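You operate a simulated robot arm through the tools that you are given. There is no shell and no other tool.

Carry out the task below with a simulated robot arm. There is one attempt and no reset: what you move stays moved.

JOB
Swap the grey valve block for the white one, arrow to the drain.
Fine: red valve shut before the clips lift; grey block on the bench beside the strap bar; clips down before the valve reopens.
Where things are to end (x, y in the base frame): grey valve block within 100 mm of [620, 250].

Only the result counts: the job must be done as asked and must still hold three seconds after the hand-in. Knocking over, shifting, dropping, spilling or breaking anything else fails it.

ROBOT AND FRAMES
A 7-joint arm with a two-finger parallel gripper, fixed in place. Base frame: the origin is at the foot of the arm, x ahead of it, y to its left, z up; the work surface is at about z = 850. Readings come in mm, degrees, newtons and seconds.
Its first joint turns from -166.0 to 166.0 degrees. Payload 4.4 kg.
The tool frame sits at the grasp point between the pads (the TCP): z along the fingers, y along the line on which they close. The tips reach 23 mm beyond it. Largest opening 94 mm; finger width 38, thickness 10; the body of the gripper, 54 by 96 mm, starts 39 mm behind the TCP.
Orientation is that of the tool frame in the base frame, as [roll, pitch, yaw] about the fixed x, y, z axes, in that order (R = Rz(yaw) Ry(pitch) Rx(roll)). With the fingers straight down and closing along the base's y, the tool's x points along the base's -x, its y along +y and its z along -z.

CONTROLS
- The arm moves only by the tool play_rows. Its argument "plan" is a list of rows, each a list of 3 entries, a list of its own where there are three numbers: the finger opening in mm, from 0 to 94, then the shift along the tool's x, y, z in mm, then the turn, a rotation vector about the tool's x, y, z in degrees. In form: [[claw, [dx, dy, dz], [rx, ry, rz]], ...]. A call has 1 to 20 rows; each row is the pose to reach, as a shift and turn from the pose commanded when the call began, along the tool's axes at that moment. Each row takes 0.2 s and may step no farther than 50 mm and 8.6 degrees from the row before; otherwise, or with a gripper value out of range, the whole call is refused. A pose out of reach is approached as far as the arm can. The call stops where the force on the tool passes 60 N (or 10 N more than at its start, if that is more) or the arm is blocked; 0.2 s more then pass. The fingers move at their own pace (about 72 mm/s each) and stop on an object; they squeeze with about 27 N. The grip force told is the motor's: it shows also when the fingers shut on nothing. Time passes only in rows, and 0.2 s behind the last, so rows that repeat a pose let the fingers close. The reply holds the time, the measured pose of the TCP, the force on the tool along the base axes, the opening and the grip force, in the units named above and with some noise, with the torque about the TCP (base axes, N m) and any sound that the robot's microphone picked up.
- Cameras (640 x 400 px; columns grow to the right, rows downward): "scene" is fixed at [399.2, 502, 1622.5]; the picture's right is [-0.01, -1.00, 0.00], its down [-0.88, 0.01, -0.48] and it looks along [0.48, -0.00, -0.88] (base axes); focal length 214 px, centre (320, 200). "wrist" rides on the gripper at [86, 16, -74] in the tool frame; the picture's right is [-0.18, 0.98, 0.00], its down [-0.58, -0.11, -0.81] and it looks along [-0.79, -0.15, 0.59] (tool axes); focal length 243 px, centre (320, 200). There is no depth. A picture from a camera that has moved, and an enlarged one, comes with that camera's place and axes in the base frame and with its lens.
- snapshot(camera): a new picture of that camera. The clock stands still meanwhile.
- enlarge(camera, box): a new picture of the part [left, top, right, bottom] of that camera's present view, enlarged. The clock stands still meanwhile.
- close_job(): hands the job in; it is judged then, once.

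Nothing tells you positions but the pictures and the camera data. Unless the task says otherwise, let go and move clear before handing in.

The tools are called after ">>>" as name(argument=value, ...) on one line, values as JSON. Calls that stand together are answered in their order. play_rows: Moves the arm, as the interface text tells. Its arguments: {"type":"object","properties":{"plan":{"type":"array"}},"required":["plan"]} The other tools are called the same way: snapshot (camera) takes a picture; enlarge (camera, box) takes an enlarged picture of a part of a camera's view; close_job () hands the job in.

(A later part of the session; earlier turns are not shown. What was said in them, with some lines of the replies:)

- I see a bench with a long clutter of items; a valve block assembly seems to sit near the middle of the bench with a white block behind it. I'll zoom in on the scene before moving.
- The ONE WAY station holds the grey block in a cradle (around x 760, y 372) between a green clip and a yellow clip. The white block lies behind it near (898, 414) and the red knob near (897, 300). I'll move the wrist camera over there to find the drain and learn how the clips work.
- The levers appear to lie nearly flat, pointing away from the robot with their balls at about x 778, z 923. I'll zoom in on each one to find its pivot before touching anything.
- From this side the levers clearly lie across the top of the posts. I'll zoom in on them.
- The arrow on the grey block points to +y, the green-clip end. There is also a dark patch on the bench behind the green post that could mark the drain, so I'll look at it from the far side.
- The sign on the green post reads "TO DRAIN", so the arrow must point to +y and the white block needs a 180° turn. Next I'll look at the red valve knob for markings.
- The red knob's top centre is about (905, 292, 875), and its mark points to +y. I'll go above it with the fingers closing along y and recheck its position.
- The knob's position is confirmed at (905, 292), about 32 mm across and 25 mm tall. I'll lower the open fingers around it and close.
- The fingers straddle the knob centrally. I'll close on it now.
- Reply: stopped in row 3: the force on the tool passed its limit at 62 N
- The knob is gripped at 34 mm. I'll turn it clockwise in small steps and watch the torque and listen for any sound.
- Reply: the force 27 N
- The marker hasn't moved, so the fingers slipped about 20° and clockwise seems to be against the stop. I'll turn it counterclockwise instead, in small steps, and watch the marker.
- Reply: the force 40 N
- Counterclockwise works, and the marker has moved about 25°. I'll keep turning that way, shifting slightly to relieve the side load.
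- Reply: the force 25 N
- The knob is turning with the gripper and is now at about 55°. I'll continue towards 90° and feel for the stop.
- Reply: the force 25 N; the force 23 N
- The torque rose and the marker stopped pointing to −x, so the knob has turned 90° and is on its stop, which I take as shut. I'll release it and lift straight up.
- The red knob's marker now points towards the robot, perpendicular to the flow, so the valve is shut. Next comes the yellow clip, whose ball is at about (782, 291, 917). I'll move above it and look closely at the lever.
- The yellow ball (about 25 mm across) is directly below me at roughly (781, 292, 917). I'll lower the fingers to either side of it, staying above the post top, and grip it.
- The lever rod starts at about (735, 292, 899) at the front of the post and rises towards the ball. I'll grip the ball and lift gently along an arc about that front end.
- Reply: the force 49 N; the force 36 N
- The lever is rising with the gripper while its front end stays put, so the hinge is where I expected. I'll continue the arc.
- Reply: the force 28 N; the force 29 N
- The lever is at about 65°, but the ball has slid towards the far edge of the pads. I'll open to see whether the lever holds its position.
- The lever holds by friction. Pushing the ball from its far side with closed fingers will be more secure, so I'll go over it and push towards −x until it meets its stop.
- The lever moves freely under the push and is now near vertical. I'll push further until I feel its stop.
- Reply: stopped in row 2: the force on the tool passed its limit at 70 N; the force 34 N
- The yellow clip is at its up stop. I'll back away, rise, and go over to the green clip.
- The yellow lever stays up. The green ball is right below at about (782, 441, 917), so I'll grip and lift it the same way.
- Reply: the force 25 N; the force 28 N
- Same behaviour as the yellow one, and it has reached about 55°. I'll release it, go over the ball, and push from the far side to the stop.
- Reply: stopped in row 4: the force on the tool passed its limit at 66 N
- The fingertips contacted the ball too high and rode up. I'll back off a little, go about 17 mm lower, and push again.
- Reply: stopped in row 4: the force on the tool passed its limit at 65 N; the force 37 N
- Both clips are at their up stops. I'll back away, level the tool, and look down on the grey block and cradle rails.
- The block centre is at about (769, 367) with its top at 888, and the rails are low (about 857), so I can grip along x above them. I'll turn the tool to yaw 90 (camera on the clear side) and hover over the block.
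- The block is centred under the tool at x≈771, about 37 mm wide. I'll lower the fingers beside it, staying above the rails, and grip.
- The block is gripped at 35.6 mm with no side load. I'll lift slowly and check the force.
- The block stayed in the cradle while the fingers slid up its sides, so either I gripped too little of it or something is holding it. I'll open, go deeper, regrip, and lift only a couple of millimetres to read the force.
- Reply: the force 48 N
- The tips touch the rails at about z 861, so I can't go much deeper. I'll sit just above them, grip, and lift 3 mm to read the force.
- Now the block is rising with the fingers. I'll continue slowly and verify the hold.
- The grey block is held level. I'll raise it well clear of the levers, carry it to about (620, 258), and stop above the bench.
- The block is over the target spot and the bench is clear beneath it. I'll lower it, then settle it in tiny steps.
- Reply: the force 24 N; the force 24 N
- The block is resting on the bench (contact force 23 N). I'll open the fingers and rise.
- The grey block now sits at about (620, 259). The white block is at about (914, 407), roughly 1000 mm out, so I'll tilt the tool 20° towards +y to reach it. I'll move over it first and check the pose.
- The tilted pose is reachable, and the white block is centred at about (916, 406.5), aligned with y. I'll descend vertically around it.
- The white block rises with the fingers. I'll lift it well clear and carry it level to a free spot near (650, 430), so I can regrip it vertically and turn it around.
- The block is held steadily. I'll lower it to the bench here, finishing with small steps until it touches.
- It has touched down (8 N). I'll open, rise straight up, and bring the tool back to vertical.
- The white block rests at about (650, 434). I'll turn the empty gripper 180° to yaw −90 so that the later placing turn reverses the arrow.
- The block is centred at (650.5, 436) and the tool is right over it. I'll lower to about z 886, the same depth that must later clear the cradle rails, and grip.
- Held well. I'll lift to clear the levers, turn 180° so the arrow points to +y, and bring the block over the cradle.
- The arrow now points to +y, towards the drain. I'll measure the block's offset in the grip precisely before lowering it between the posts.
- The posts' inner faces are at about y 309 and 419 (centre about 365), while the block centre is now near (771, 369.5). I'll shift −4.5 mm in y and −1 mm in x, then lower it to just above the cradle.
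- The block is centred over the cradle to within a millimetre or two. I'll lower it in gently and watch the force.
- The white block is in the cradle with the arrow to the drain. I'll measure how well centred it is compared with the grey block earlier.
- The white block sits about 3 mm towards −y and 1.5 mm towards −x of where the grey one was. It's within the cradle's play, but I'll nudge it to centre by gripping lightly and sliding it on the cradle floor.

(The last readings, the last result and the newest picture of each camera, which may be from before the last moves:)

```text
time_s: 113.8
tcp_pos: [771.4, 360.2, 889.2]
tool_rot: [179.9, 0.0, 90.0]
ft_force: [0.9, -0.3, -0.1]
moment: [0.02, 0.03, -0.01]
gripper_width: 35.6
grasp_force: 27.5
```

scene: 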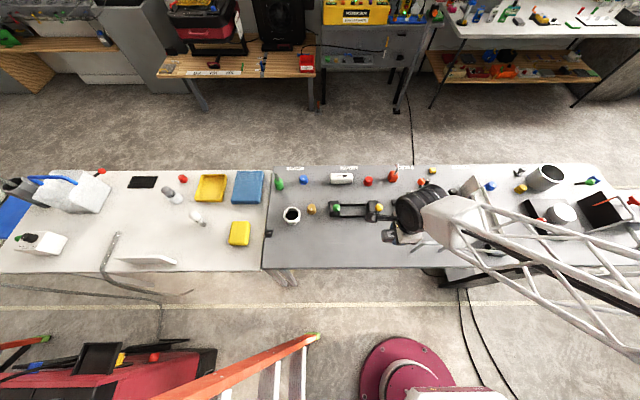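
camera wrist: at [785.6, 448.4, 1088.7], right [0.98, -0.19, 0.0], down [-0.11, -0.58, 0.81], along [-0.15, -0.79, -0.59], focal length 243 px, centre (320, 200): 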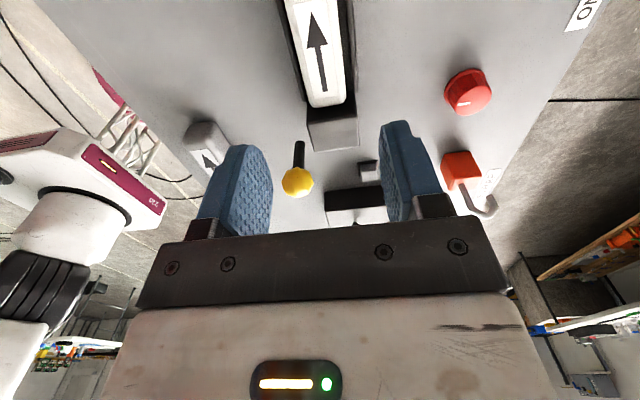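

>>> play_rows(plan=[[0, [1, 0, 0], [0, 0, 0]], [0, [2, 0, 0], [0, 0, 0]], [0, [3, 0, 0], [0, 0, 0]], [0, [3, 0, 0], [0, 0, 0]]])

>>> play_rows(plan=[[10, [0, 0, 0], [0, 0, 0]], [40, [0, 0, 0], [0, 0, 0]], [54, [0, 0, 0], [0, 0, 0]], [54, [0, 0, 0], [0, 0, 0]], [56, [0, 0, -15], [0, 0, 0]], [60, [0, 0, -45], [0, 0, 0]], [60, [0, 0, -90], [0, 0, 0]], [60, [0, 0, -126], [0, 0, 0]], [60, [0, 0, -126], [0, 0, 0]]])

>>> enlarge(camera="wrist", box=[270, 0, 370, 70])

>>> enlarge(camera="wrist", box=[280, 60, 370, 120])

>>> enlarge(camera="scene", box=[330, 195, 390, 235])

```text
time_s: 114.8
tcp_pos: [769.9, 363.8, 888.7]
tool_rot: [179.9, 0.0, 90.0]
ft_force: [-0.2, 0.4, 0.2]
moment: [0.01, -0.04, -0.02]
gripper_width: 35.6
grasp_force: 27.0
```

```text
time_s: 116.8
tcp_pos: [769.7, 362.8, 1015.7]
tool_rot: [-180.0, 0.0, 89.9]
ft_force: [-0.2, 0.1, -0.5]
moment: [0.02, 0.01, 0.0]
gripper_width: 59.8
grasp_force: 0.1
```

```text
5.71 times, centred on (320, 35) of wrist
camera zoom: at [787.2, 451.5, 1089.3], right [0.98, -0.19, 0.0], down [-0.11, -0.58, 0.81], along [-0.15, -0.79, -0.59], focal length 1386 px, centre (320, 1143)
```

zoom: 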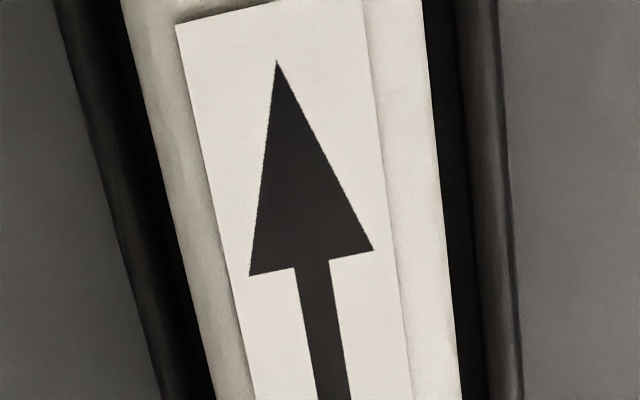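

```text
6.67 times, centred on (325, 90) of wrist
camera zoom: at [787.2, 451.5, 1089.3], right [0.98, -0.19, 0.0], down [-0.11, -0.58, 0.81], along [-0.15, -0.79, -0.59], focal length 1618 px, centre (287, 933)
```

zoom: 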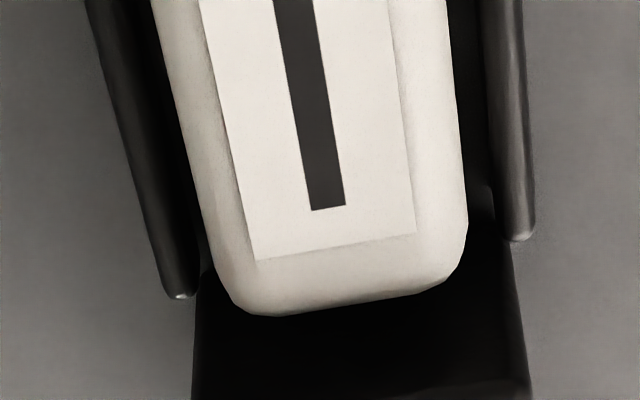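

```text
10.00 times, centred on (360, 215) of scene
camera zoom: at [399.2, 502.0, 1622.5], right [-0.01, -1.0, 0.0], down [-0.88, 0.01, -0.48], along [0.48, 0.0, -0.88], focal length 2145 px, centre (-80, 50)
```

zoom: 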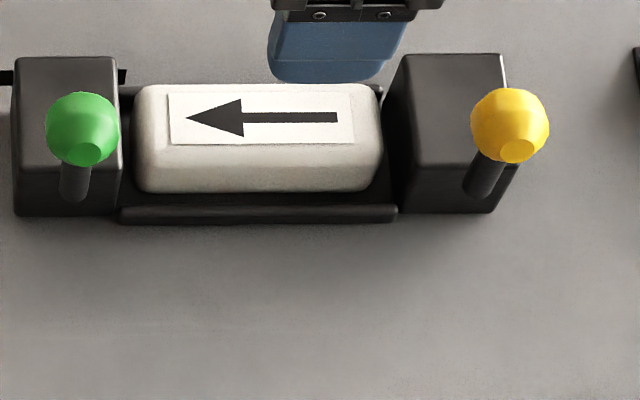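

The block is now centred like the grey one was. Next the clips go down: I'll turn the gripper to yaw 180, close the fingers, and go to the near side of the yellow lever.

>>> play_rows(plan=[[40, [-6, -7, 0], [0, 0, -8.2]], [20, [-13, -14, 0], [0, 0, -16.4]], [0, [-20, -22, 0], [0, 0, -24.6]], [0, [-27, -30, 0], [0, 0, -32.8]], [0, [-34, -38, 0], [0, 0, -41]], [0, [-41, -46, 0], [0, 0, -49.2]], [0, [-48, -54, 0], [0, 0, -57.4]], [0, [-55, -62, 0], [0, 0, -65.6]], [0, [-62, -70, 0], [0, 0, -73.8]], [0, [-68, -76, 0], [0, 0, -82]], [0, [-71.5, -82, 0], [0, 0, -90]], [0, [-71.5, -82, 0], [0, 0, -90]]])

>>> snapshot(camera="wrist")

>>> enlarge(camera="scene", box=[320, 165, 440, 240])

```text
time_s: 119.4
tcp_pos: [687.5, 292.8, 1015.2]
tool_rot: [180.0, 0.1, -180.0]
ft_force: [-0.2, -0.6, -0.1]
moment: [0.02, -0.02, -0.02]
gripper_width: 0.0
grasp_force: 26.4
```

```text
taken
camera wrist: at [602.4, 310.1, 1088.6], right [0.18, 0.98, 0.0], down [0.58, -0.11, 0.81], along [0.79, -0.15, -0.59], focal length 243 px, centre (320, 200)
```

wrist: 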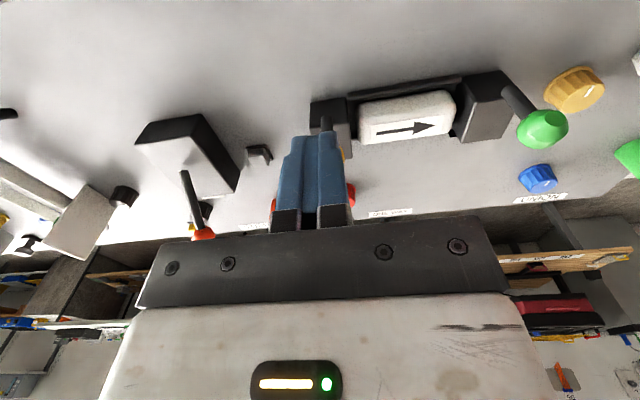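

```text
5.33 times, centred on (380, 202) of scene
camera zoom: at [399.2, 502.0, 1622.5], right [-0.01, -1.0, 0.0], down [-0.88, 0.01, -0.48], along [0.48, 0.0, -0.88], focal length 1144 px, centre (0, 187)
```

zoom: 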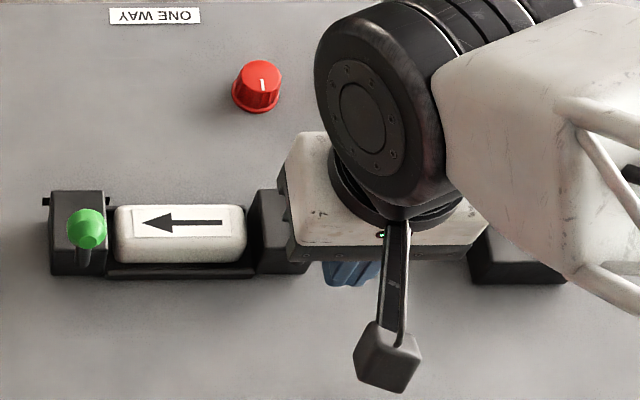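

>>> play_rows(plan=[[0, [0, -1.5, 25], [0, 0, 0]], [0, [0, -1.5, 45], [0, 0, 0]], [0, [0, -1.5, 53], [0, 0, 0]], [0, [-8, -1.5, 53], [0, 0, 0]], [0, [-15, -1.5, 53], [0, 0, 0]], [0, [-20, -1.5, 52], [0, 0, 0]], [0, [-25, -1.5, 52], [0, 0, 0]], [0, [-29.5, -1.5, 52], [0, 0, 0]], [0, [-33.5, -1.5, 53], [0, 0, 0]], [0, [-37.5, -1.5, 55], [0, 0, 0]], [0, [-41.5, -1.5, 57], [0, 0, 0]], [0, [-45.5, -1.5, 60], [0, 0, 0]], [0, [-48.5, -1.5, 62], [0, 0, 0]]])

>>> snapshot(camera="wrist")

>>> enlarge(camera="scene", box=[320, 165, 440, 240])

```text
time_s: 122.2
tcp_pos: [736.2, 290.3, 952.7]
tool_rot: [180.0, 0.0, 179.7]
ft_force: [-0.6, 1.2, 0.0]
moment: [-0.02, -0.02, 0.01]
gripper_width: 0.0
grasp_force: 27.1
```

```text
taken
camera wrist: at [651.1, 308.5, 1027.1], right [0.19, 0.98, 0.0], down [0.58, -0.11, 0.81], along [0.79, -0.15, -0.59], focal length 243 px, centre (320, 200)
```

wrist: 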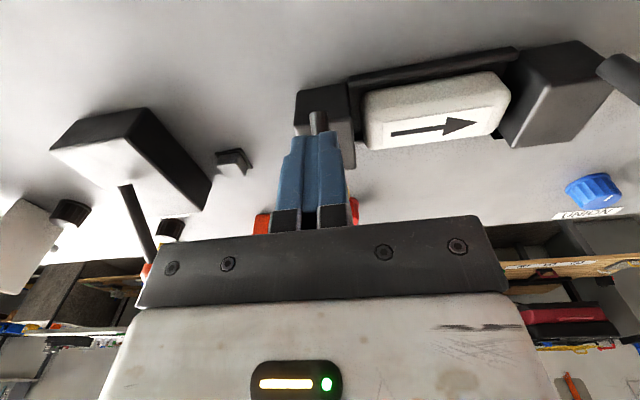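

```text
5.33 times, centred on (380, 202) of scene
camera zoom: at [399.2, 502.0, 1622.5], right [-0.01, -1.0, 0.0], down [-0.88, 0.01, -0.48], along [0.48, 0.0, -0.88], focal length 1144 px, centre (0, 187)
```

zoom: 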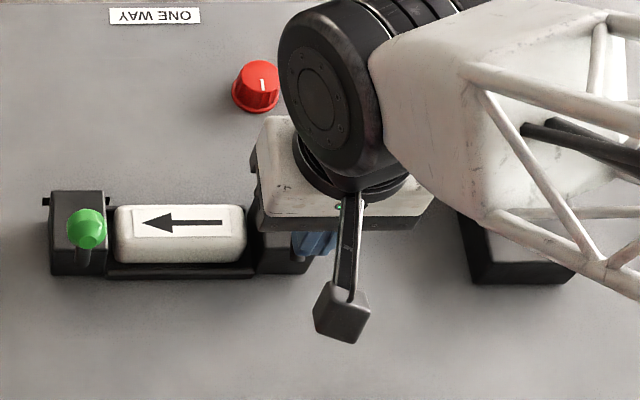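

The lever has been pushed forward. I'll rise, move over the ball, and look before pressing it down.

>>> play_rows(plan=[[0, [6, 0, 0], [0, 0, 0]], [0, [6, 0, -30], [0, 0, 0]], [0, [6, 0, -50], [0, 0, 0]], [0, [-17, 0, -50], [0, 0, 0]], [0, [-38, 0, -50], [0, 0, 0]], [0, [-38, 0, -50], [0, 0, 0]]])

>>> snapshot(camera="wrist")

```text
time_s: 123.6
tcp_pos: [775.5, 290.3, 1003.6]
tool_rot: [-180.0, 0.1, 180.0]
ft_force: [-0.5, -0.2, -0.5]
moment: [0.0, -0.01, 0.03]
gripper_width: 0.1
grasp_force: 26.8
```

```text
taken
camera wrist: at [689.5, 308.7, 1077.3], right [0.19, 0.98, 0.0], down [0.58, -0.11, 0.81], along [0.79, -0.15, -0.59], focal length 243 px, centre (320, 200)
```

wrist: 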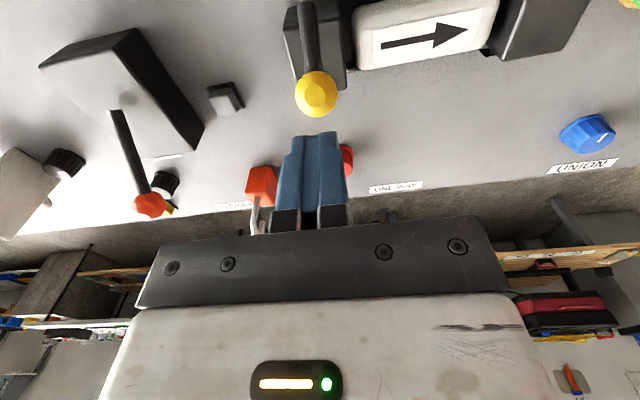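

The yellow lever is at about 46°. I'll press straight down on the ball until it seats.

>>> play_rows(plan=[[0, [-1, 1, 20], [0, 0, 0]], [0, [-1, 1, 30], [0, 0, 0]], [0, [-1, 1, 34], [0, 0, 0]], [0, [-1, 1, 38], [0, 0, 0]], [0, [-2, 1, 42], [0, 0, 0]], [0, [-2, 1, 45], [0, 0, 0]], [0, [-2, 1, 48], [0, 0, 0]], [0, [-3, 1, 50], [0, 0, 0]]])

>>> snapshot(camera="wrist")

```text
time_s: 125.4
tcp_pos: [776.8, 291.5, 953.4]
tool_rot: [180.0, 0.1, 179.9]
ft_force: [-0.9, 0.0, 2.6]
moment: [0.02, 0.04, 0.01]
gripper_width: 0.0
grasp_force: 27.1
```

```text
taken
camera wrist: at [691.8, 309.7, 1027.1], right [0.19, 0.98, 0.0], down [0.58, -0.11, 0.81], along [0.79, -0.15, -0.59], focal length 243 px, centre (320, 200)
```

wrist: 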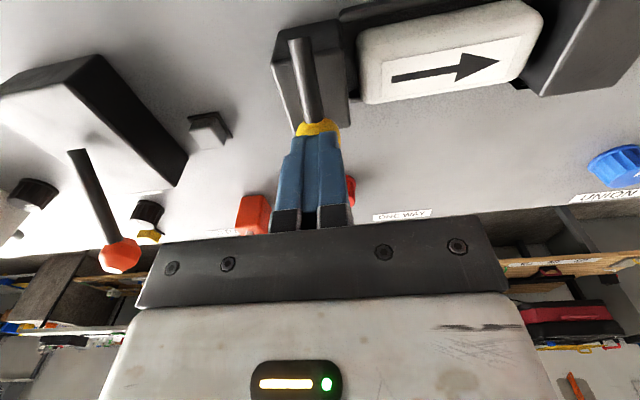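

>>> play_rows(plan=[[0, [-1, 0, 1.5], [0, 0, 0]], [0, [-1, 0, 3], [0, 0, 0]], [0, [-1, 0, 4.5], [0, 0, 0]], [0, [-1, 0, 6], [0, 0, 0]]])

```text
time_s: 126.4
tcp_pos: [780.3, 292.0, 951.7]
tool_rot: [179.9, 0.5, 179.9]
ft_force: [-3.4, -1.2, 16.1]
moment: [-0.08, 0.06, 0.13]
gripper_width: 0.0
grasp_force: 27.1
stopped in row 4: the force on the tool passed its limit at 62 N (the readings are from after the stop); the commanded pose is now the measured one
```

The yellow clip is down on its stop. Now the same for the green clip: rise and move to its near side.

>>> play_rows(plan=[[0, [0, 0, -30], [0, 0, 0]], [0, [0, 0, -60], [0, 0.5, 0]], [0, [20, 35, -61], [0, 0.5, 0]], [0, [44, 72, -61], [0, 0.5, 0]], [0, [68, 110, -61], [0, 0.5, 0]], [0, [92, 149, -61], [0, 0.5, 0]], [0, [92, 149, -61], [0, 0.5, 0]]])

>>> snapshot(camera="wrist")

>>> enlarge(camera="scene", box=[320, 165, 440, 240])

```text
time_s: 128.0
tcp_pos: [687.5, 441.7, 1011.0]
tool_rot: [179.9, -0.1, 180.0]
ft_force: [-0.3, -0.3, 0.4]
moment: [0.02, 0.04, -0.02]
gripper_width: 0.0
grasp_force: 26.9
```

```text
taken
camera wrist: at [603.3, 458.7, 1085.3], right [0.19, 0.98, 0.0], down [0.58, -0.11, 0.8], along [0.79, -0.15, -0.59], focal length 243 px, centre (320, 200)
```

wrist: 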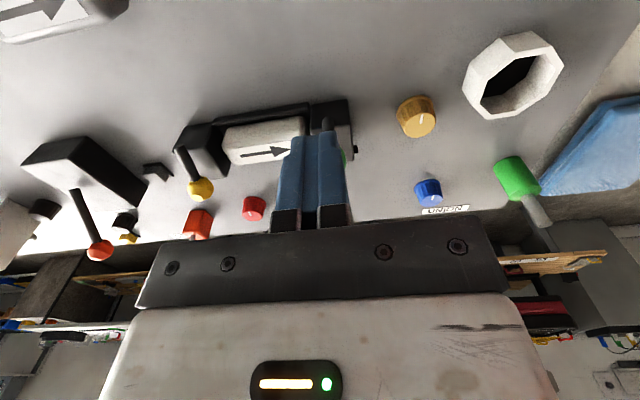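

```text
5.33 times, centred on (380, 202) of scene
camera zoom: at [399.2, 502.0, 1622.5], right [-0.01, -1.0, 0.0], down [-0.88, 0.01, -0.48], along [0.48, 0.0, -0.88], focal length 1144 px, centre (0, 187)
```

zoom: 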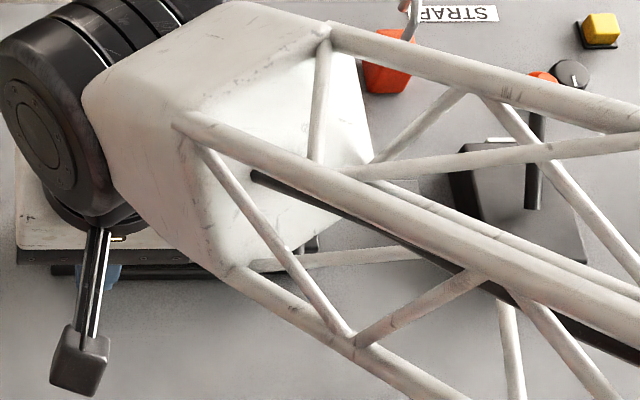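

>>> play_rows(plan=[[0, [0, -0.5, 25], [0, 0, 0]], [0, [0, -0.5, 42], [0, 0, 0]], [0, [0, -0.5, 49], [0, 0, 0]], [0, [-8, -0.5, 49], [0, 0, 0]], [0, [-15, -0.5, 49], [0, 0, 0]], [0, [-20, -0.5, 48], [0, 0, 0]], [0, [-25, -0.5, 48], [0, 0, 0]], [0, [-29.5, -0.5, 48], [0, 0, 0]], [0, [-33.5, -0.5, 49], [0, 0, 0]], [0, [-37.5, -0.5, 51], [0, 0, 0]], [0, [-41.5, -0.5, 53], [0, 0, 0]], [0, [-45.5, -0.5, 56], [0, 0, 0]], [0, [-48.5, -0.5, 58], [0, 0, 0]]])

>>> play_rows(plan=[[0, [6, 0, 0], [0, 0, 0]], [0, [6, 0, -30], [0, 0, 0]], [0, [6, 0, -50], [0, 0, 0]], [0, [-17, 0, -50], [0, 0, 0]], [0, [-40, 0, -50], [0, 0, 0]], [0, [-40, 0, -50], [0, 0, 0]]])

>>> snapshot(camera="wrist")

```text
time_s: 130.8
tcp_pos: [736.5, 441.7, 953.6]
tool_rot: [179.9, -0.1, 179.8]
ft_force: [-1.0, -0.9, 0.0]
moment: [-0.02, 0.01, -0.01]
gripper_width: 0.1
grasp_force: 26.7
```

```text
time_s: 132.2
tcp_pos: [776.4, 439.7, 1002.9]
tool_rot: [180.0, -0.1, 180.0]
ft_force: [-0.5, -0.4, 0.0]
moment: [-0.03, -0.01, -0.04]
gripper_width: 0.0
grasp_force: 26.3
```

```text
taken
camera wrist: at [691.2, 457.8, 1077.8], right [0.19, 0.98, 0.0], down [0.58, -0.11, 0.8], along [0.79, -0.15, -0.59], focal length 243 px, centre (320, 200)
```

wrist: 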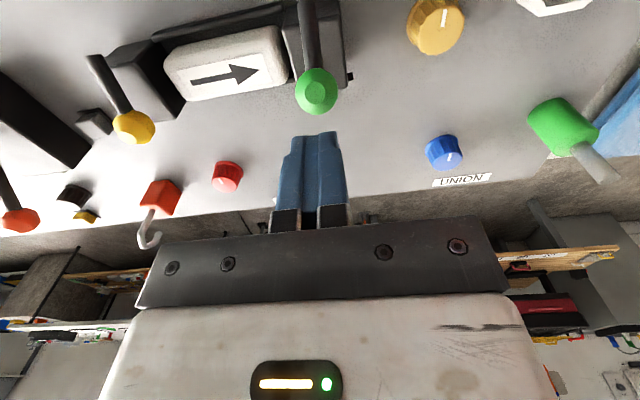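

The green lever is forward at about 45°, with its ball just ahead of the fingers. I'll press straight down on it to its stop.

>>> play_rows(plan=[[0, [-1, 1, 20], [0, 0, 0]], [0, [-1, 1, 30], [0, 0, 0]], [0, [-1, 1, 34], [0, 0, 0]], [0, [-1, 1, 38], [0, 0, 0]], [0, [-2, 1, 42], [0, 0, 0]], [0, [-2, 1, 45], [0, 0, 0]], [0, [-2, 1, 48], [0, 0, 0]], [0, [-3, 1, 50], [0, 0, 0]]])

>>> play_rows(plan=[[0, [-1, 0, 1.5], [0, 0, 0]], [0, [-1, 0, 3], [0, 0, 0]], [0, [-1, 0, 4.5], [0, 0, 0]], [0, [-1, 0, 6], [0, 0, 0]]])

```text
time_s: 134.0
tcp_pos: [780.0, 441.4, 952.8]
tool_rot: [179.9, -0.3, 179.9]
ft_force: [-0.3, 0.4, 2.5]
moment: [-0.01, 0.03, 0.02]
gripper_width: 0.1
grasp_force: 26.8
```

```text
time_s: 135.2
tcp_pos: [781.0, 442.5, 951.3]
tool_rot: [179.7, 0.2, 179.9]
ft_force: [-2.8, -0.9, 13.4]
moment: [-0.02, 0.07, 0.13]
gripper_width: 0.0
grasp_force: 26.8
stopped in row 4: the force on the tool passed its limit at 62 N (the readings are from after the stop); the commanded pose is now the measured one
```

The green clip is down too, at the same height as the yellow. I'll rise and check both clips and the block before reopening the valve.

>>> play_rows(plan=[[0, [0, 0, -30], [0, 0, 0]], [0, [0, 0, -55], [0.3, 0.2, 0]], [20, [20, -30, -60], [0.3, 0.2, 0]], [60, [60, -55, -75], [0.3, 0.2, 0]], [60, [94, -75, -85], [0.3, 0.2, 0]], [60, [94, -75, -85], [0.3, 0.2, 0]]])

>>> snapshot(camera="wrist")

>>> enlarge(camera="wrist", box=[240, 60, 420, 170])

>>> snapshot(camera="scene")

```text
time_s: 136.6
tcp_pos: [686.1, 366.3, 1036.6]
tool_rot: [-180.0, -0.1, 179.9]
ft_force: [0.0, -0.4, -0.3]
moment: [0.01, -0.02, 0.03]
gripper_width: 59.8
grasp_force: 0.1
```

```text
taken
camera wrist: at [601.5, 383.5, 1110.4], right [0.19, 0.98, 0.0], down [0.58, -0.11, 0.81], along [0.79, -0.15, -0.59], focal length 243 px, centre (320, 200)
```

wrist: 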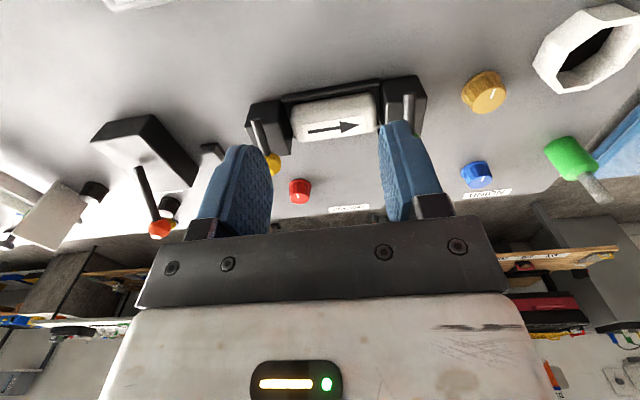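

```text
3.56 times, centred on (330, 115) of wrist
camera zoom: at [601.5, 383.5, 1110.4], right [0.19, 0.98, 0.0], down [0.58, -0.11, 0.81], along [0.79, -0.15, -0.59], focal length 863 px, centre (284, 502)
```

zoom: 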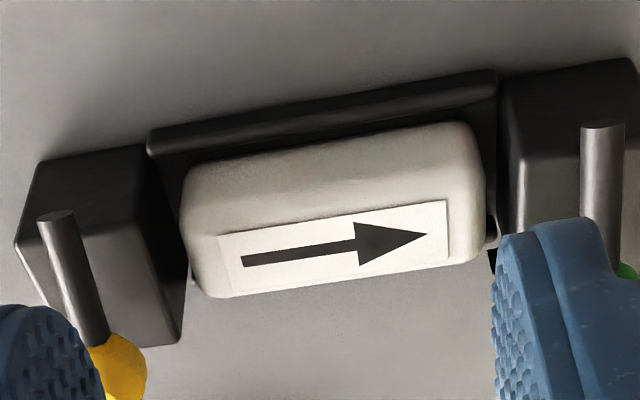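

```text
taken
```

scene: 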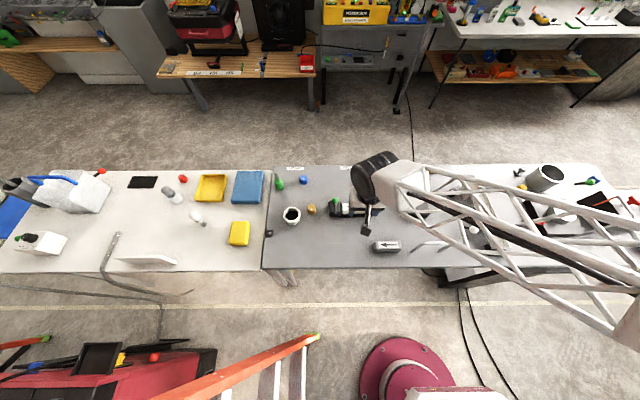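

Both clips are down and the white block is seated with its arrow to the drain. I'll move over the red knob to reopen the valve.

>>> play_rows(plan=[[60, [-30, -10, 0], [0, 0, 0]], [60, [-70, -24, 0], [0, 0, 0]], [60, [-110, -38, 0], [0, 0, 0]], [60, [-150, -52, 8], [0, 0, 0]], [60, [-190, -66, 20], [0, 0, 0]], [60, [-219, -75.3, 36], [0, 0, 0]], [60, [-219, -75.3, 36], [0, 0, 0]]])

>>> snapshot(camera="wrist")

>>> enlarge(camera="wrist", box=[270, 0, 430, 100])

```text
time_s: 138.2
tcp_pos: [906.5, 291.1, 999.3]
tool_rot: [-179.9, 0.0, 179.9]
ft_force: [0.9, 0.3, 0.1]
moment: [0.01, 0.0, 0.02]
gripper_width: 59.9
grasp_force: 0.1
```

```text
taken
camera wrist: at [821.3, 309.4, 1073.4], right [0.19, 0.98, 0.0], down [0.58, -0.11, 0.81], along [0.79, -0.15, -0.59], focal length 243 px, centre (320, 200)
```

wrist: 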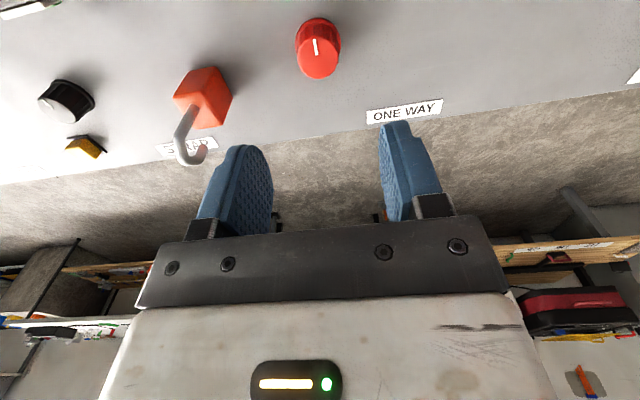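

```text
4.00 times, centred on (350, 50) of wrist
camera zoom: at [821.3, 309.4, 1073.4], right [0.19, 0.98, 0.0], down [0.58, -0.11, 0.81], along [0.79, -0.15, -0.59], focal length 970 px, centre (200, 800)
```

zoom: 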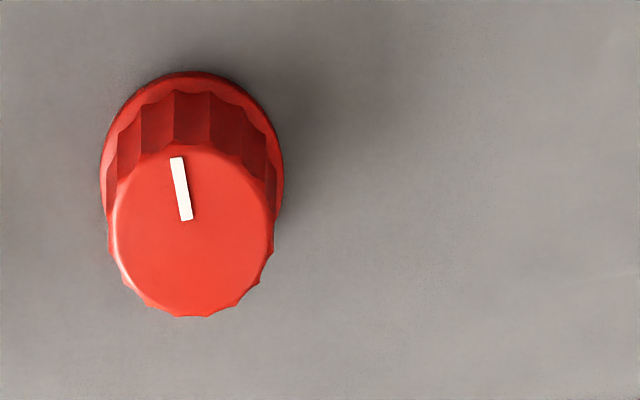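

The knob's mark still points to −x, so it is still shut. I'll lower the fingers around it and grip.

>>> play_rows(plan=[[60, [1, 0, 35], [0, 0, 0]], [60, [1, 0, 70], [0, 0, 0]], [60, [1, 0, 95], [0, 0, 0]], [60, [1, 0, 112], [0, 0, 0]], [60, [1, 0, 120], [0, 0, 0]], [60, [1, 0, 120], [0, 0, 0]]])

>>> play_rows(plan=[[44, [0, 0, 0], [0, 0, 0]], [20, [0, 0, 0], [0, 0, 0]], [20, [0, 0, 0], [0, 0, 0]], [20, [0, 0, 0], [0, 0, 0]]])

```text
time_s: 139.6
tcp_pos: [905.4, 292.4, 879.5]
tool_rot: [-179.9, -0.1, 179.9]
ft_force: [1.0, -0.5, 0.9]
moment: [0.0, 0.01, 0.02]
gripper_width: 59.9
grasp_force: 0.2
```

```text
time_s: 140.6
tcp_pos: [905.8, 290.1, 879.0]
tool_rot: [-179.9, 0.0, 179.9]
ft_force: [-4.1, -26.8, 3.0]
moment: [0.18, 0.21, -0.03]
gripper_width: 33.8
grasp_force: 45.1
```

Gripped. I'll turn clockwise, opening the valve, and check the mark halfway.

>>> play_rows(plan=[[20, [0, -1, 0], [0, 0, 3]], [20, [0, -1, 0], [0, 0, 8]], [20, [0, -1, 0], [0, 0, 13]], [20, [0, -1, 0], [0, 0, 18]], [20, [0, -1, 0], [0, 0, 23]], [20, [0, -1, 0], [0, 0, 28]], [20, [0, -1, 0], [0, 0, 33]], [20, [0, -1, 0], [0, 0, 38]], [20, [0, -1, 0], [0, 0, 43]]])

>>> enlarge(camera="wrist", box=[260, 100, 380, 220])

```text
time_s: 142.6
tcp_pos: [903.9, 290.2, 878.7]
tool_rot: [-180.0, 0.1, 136.7]
ft_force: [26.1, -5.0, -12.6]
moment: [0.66, -0.27, 0.0]
gripper_width: 33.8
grasp_force: 45.3
```

```text
3.33 times, centred on (320, 160) of wrist
camera zoom: at [854.0, 362.3, 953.1], right [0.81, 0.59, 0.0], down [0.35, -0.48, 0.81], along [0.48, -0.65, -0.59], focal length 809 px, centre (320, 333)
```

zoom: 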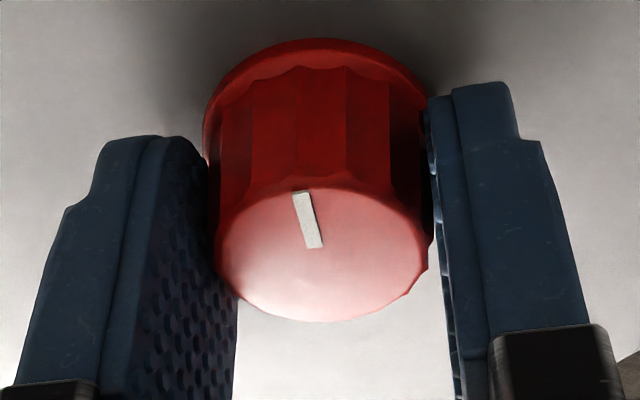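

The knob is following. I'll continue to 90° and slightly beyond, to feel the open stop.

>>> play_rows(plan=[[20, [0, 0, 0], [0, 0, 5]], [20, [0, 0, 0], [0, 0, 10]], [20, [0, 0, 0], [0, 0, 15]], [20, [0, 0, 0], [0, 0, 20]], [20, [0, 0, 0], [0, 0, 25]], [20, [0, 0, 0], [0, 0, 30]], [20, [0, 0, 0], [0, 0, 35]], [20, [0, 0, 0], [0, 0, 40]], [20, [0, 0, 0], [0, 0, 45]], [20, [0, 0, 0], [0, 0, 49]], [20, [0, 0, 0], [0, 0, 53]]])

>>> enlarge(camera="wrist", box=[260, 100, 380, 220])

```text
time_s: 145.0
tcp_pos: [904.3, 290.7, 878.1]
tool_rot: [-179.9, 0.3, 83.9]
ft_force: [29.9, 11.7, -9.6]
moment: [0.21, -0.9, 0.44]
gripper_width: 33.8
grasp_force: 44.7
```

```text
3.33 times, centred on (320, 160) of wrist
camera zoom: at [931.2, 375.9, 953.4], right [0.96, -0.29, 0.0], down [-0.17, -0.57, 0.81], along [-0.23, -0.77, -0.59], focal length 809 px, centre (320, 333)
```

zoom: 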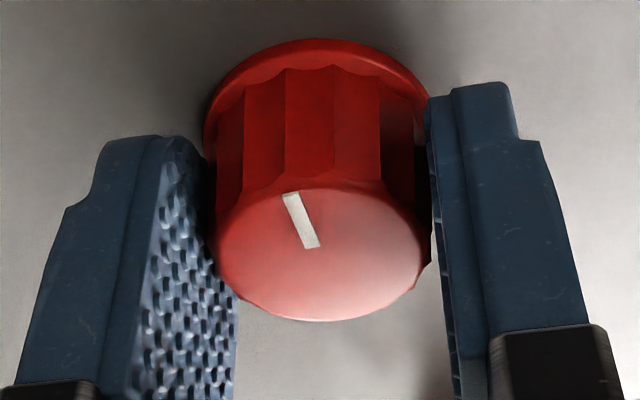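

>>> play_rows(plan=[[20, [0, 0, 0], [0, 0, 4]], [20, [0, 0, 0], [0, 0, 8]], [20, [0, 0, 0], [0, 0, 8]]])

>>> enlarge(camera="wrist", box=[260, 100, 380, 220])

```text
time_s: 145.8
tcp_pos: [905.5, 290.0, 879.3]
tool_rot: [-179.9, 0.1, 75.7]
ft_force: [19.7, -1.0, 0.3]
moment: [-0.25, -0.13, 0.17]
gripper_width: 32.9
grasp_force: 45.3
```

```text
3.33 times, centred on (320, 160) of wrist
camera zoom: at [942.6, 370.7, 953.5], right [0.91, -0.42, 0.0], down [-0.25, -0.54, 0.81], along [-0.34, -0.73, -0.59], focal length 809 px, centre (320, 333)
```

zoom: 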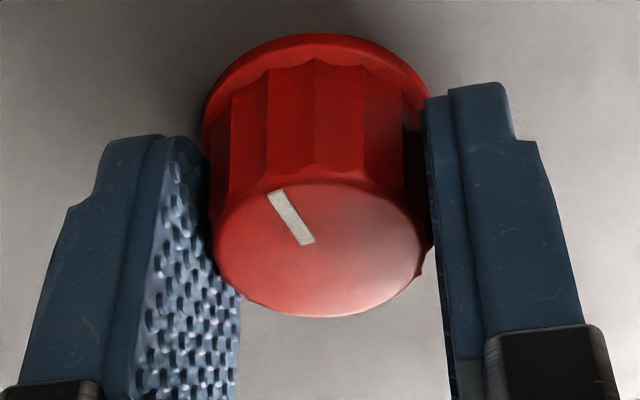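

The mark is back to pointing along +y and no longer turns, so the valve is fully open again. I'll release the knob and rise clear.

>>> play_rows(plan=[[60, [0, 0, 0], [0, 0, 0]], [60, [0, 0, 0], [0, 0, 0]], [60, [0, 0, -12], [0, 0, 0]], [60, [0, 0, -50], [0, 0, 0]], [60, [0, 0, -95], [0, 0, 0]], [60, [0, 0, -140], [0, 0, 0]], [60, [0, 0, -140], [0, 0, 0]]])

>>> snapshot(camera="wrist")

>>> enlarge(camera="scene", box=[310, 150, 450, 275])

```text
time_s: 147.4
tcp_pos: [904.1, 290.5, 1019.7]
tool_rot: [-179.9, 0.1, 76.0]
ft_force: [0.0, 0.0, -0.7]
moment: [-0.01, 0.01, -0.01]
gripper_width: 60.1
grasp_force: 0.0
```

```text
taken
camera wrist: at [942.8, 371.8, 1093.2], right [0.91, -0.42, 0.0], down [-0.25, -0.54, 0.81], along [-0.34, -0.73, -0.59], focal length 243 px, centre (320, 200)
```

wrist: 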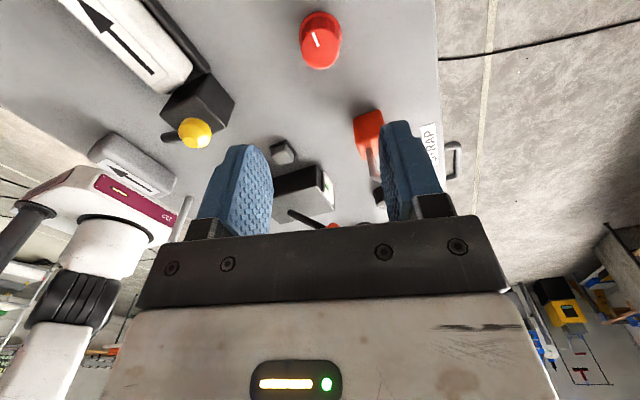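

```text
3.20 times, centred on (380, 212) of scene
camera zoom: at [399.2, 502.0, 1622.5], right [-0.01, -1.0, 0.0], down [-0.88, 0.01, -0.48], along [0.48, 0.0, -0.88], focal length 686 px, centre (128, 160)
```

zoom: 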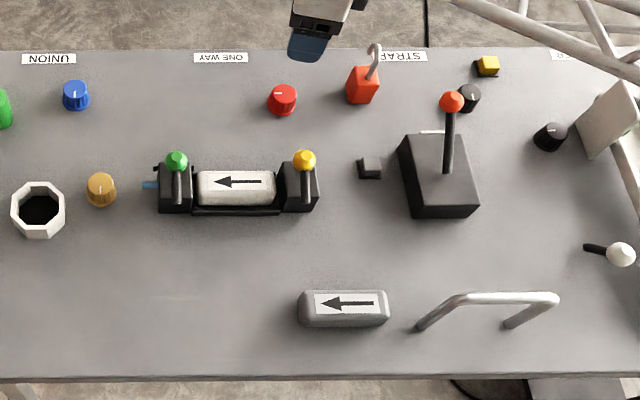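

Something blue has appeared at the drain end of the green post, so I'll zoom in to see whether it's flow or a leak.

>>> enlarge(camera="scene", box=[325, 185, 385, 225])

>>> enlarge(camera="scene", box=[350, 165, 410, 205])

>>> enlarge(camera="scene", box=[360, 220, 460, 270])

```text
10.00 times, centred on (355, 205) of scene
camera zoom: at [399.2, 502.0, 1622.5], right [-0.01, -1.0, 0.0], down [-0.88, 0.01, -0.48], along [0.48, 0.0, -0.88], focal length 2145 px, centre (-30, 150)
```

zoom: 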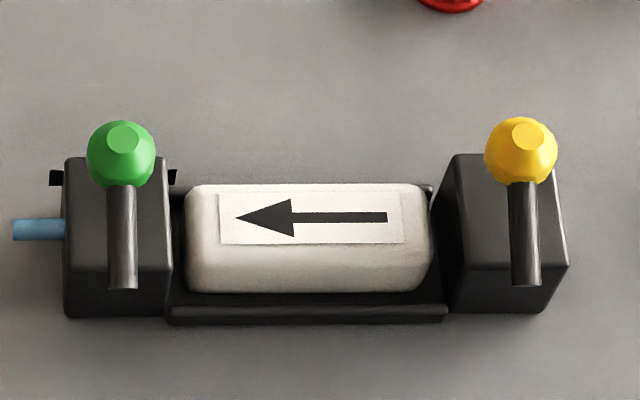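

```text
10.00 times, centred on (380, 185) of scene
camera zoom: at [399.2, 502.0, 1622.5], right [-0.01, -1.0, 0.0], down [-0.88, 0.01, -0.48], along [0.48, 0.0, -0.88], focal length 2145 px, centre (-280, 350)
```

zoom: 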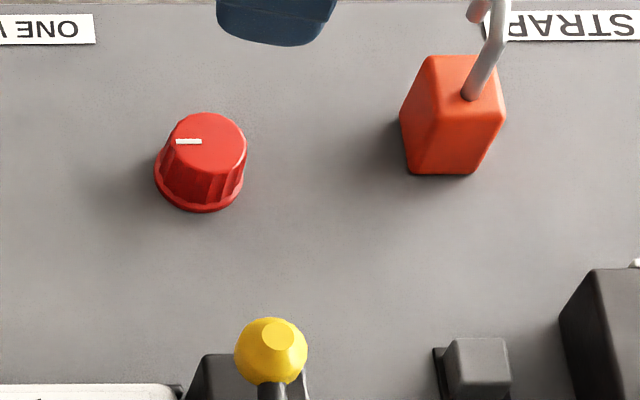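

```text
6.40 times, centred on (410, 245) of scene
camera zoom: at [399.2, 502.0, 1622.5], right [-0.01, -1.0, 0.0], down [-0.88, 0.01, -0.48], along [0.48, 0.0, -0.88], focal length 1373 px, centre (-256, -88)
```

zoom: 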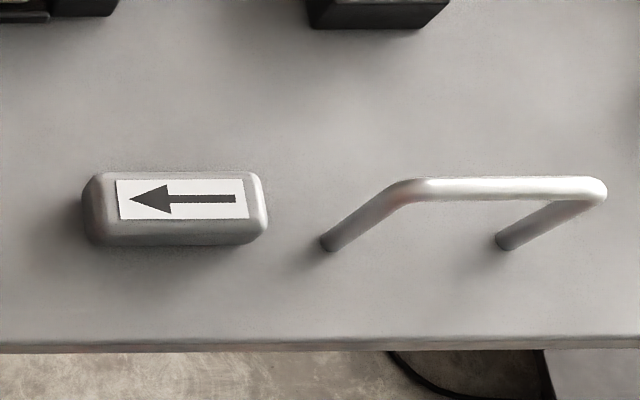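

Blue flow now leaves the drain end, which confirms the direction. The clips are down, the valve is open, and the grey block sits beside the strap bar at about (619, 258). I'll rise a little further and take a last look before handing in.

>>> play_rows(plan=[[60, [0, 0, -40], [0, 0, 0]], [60, [0, 0, -80], [0, 0, 0]], [60, [0, 0, -100], [0, 0, 0]], [60, [0, 0, -100], [0, 0, 0]]])

>>> snapshot(camera="scene")

```text
time_s: 148.4
tcp_pos: [905.3, 289.0, 1119.4]
tool_rot: [-179.8, 0.1, 75.9]
ft_force: [-0.2, -0.4, 0.3]
moment: [0.03, 0.01, 0.02]
gripper_width: 59.9
grasp_force: 0.1
```

```text
taken
```

scene: 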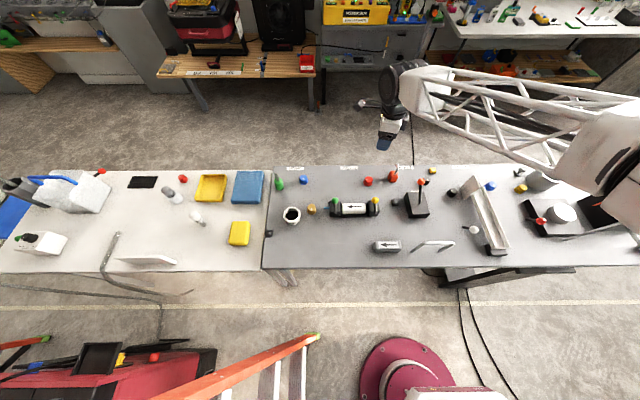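

Everything is where it should be and the gripper is clear: the white block is clamped with its arrow to the drain, the valve is open, and the grey block is beside the strap bar. I'm handing in the job.

>>> close_job()

```text
The job is handed in.
```

The swap is finished and handed in. The white block is in the cradle with its arrow towards the post marked "TO DRAIN". After I reopened the valve, what looks like blue flow came out at that end.

- **Valve first:** I turned the red valve 90° counterclockwise to its stop before touching the clips. It has no open/shut markings, so I took that stop as shut, since you said it would be reopened. It would not turn any further clockwise at the start.
- **Grey block:** It is on the bench beside the strap bar at about (619, 258), within the 100 mm you allowed. On the first try the fingers slid off and it stayed in the cradle; the second grip held.
- **White block:** I set it down briefly at about (650, 435) to regrip it and turn it around. It now sits within about a millimetre of where the grey block was.
- **Clips and reopening:** Both clips were pressed down to their stops before I turned the valve back to where it started.

I saw nothing else moved or knocked in the last picture, and the gripper is clear.
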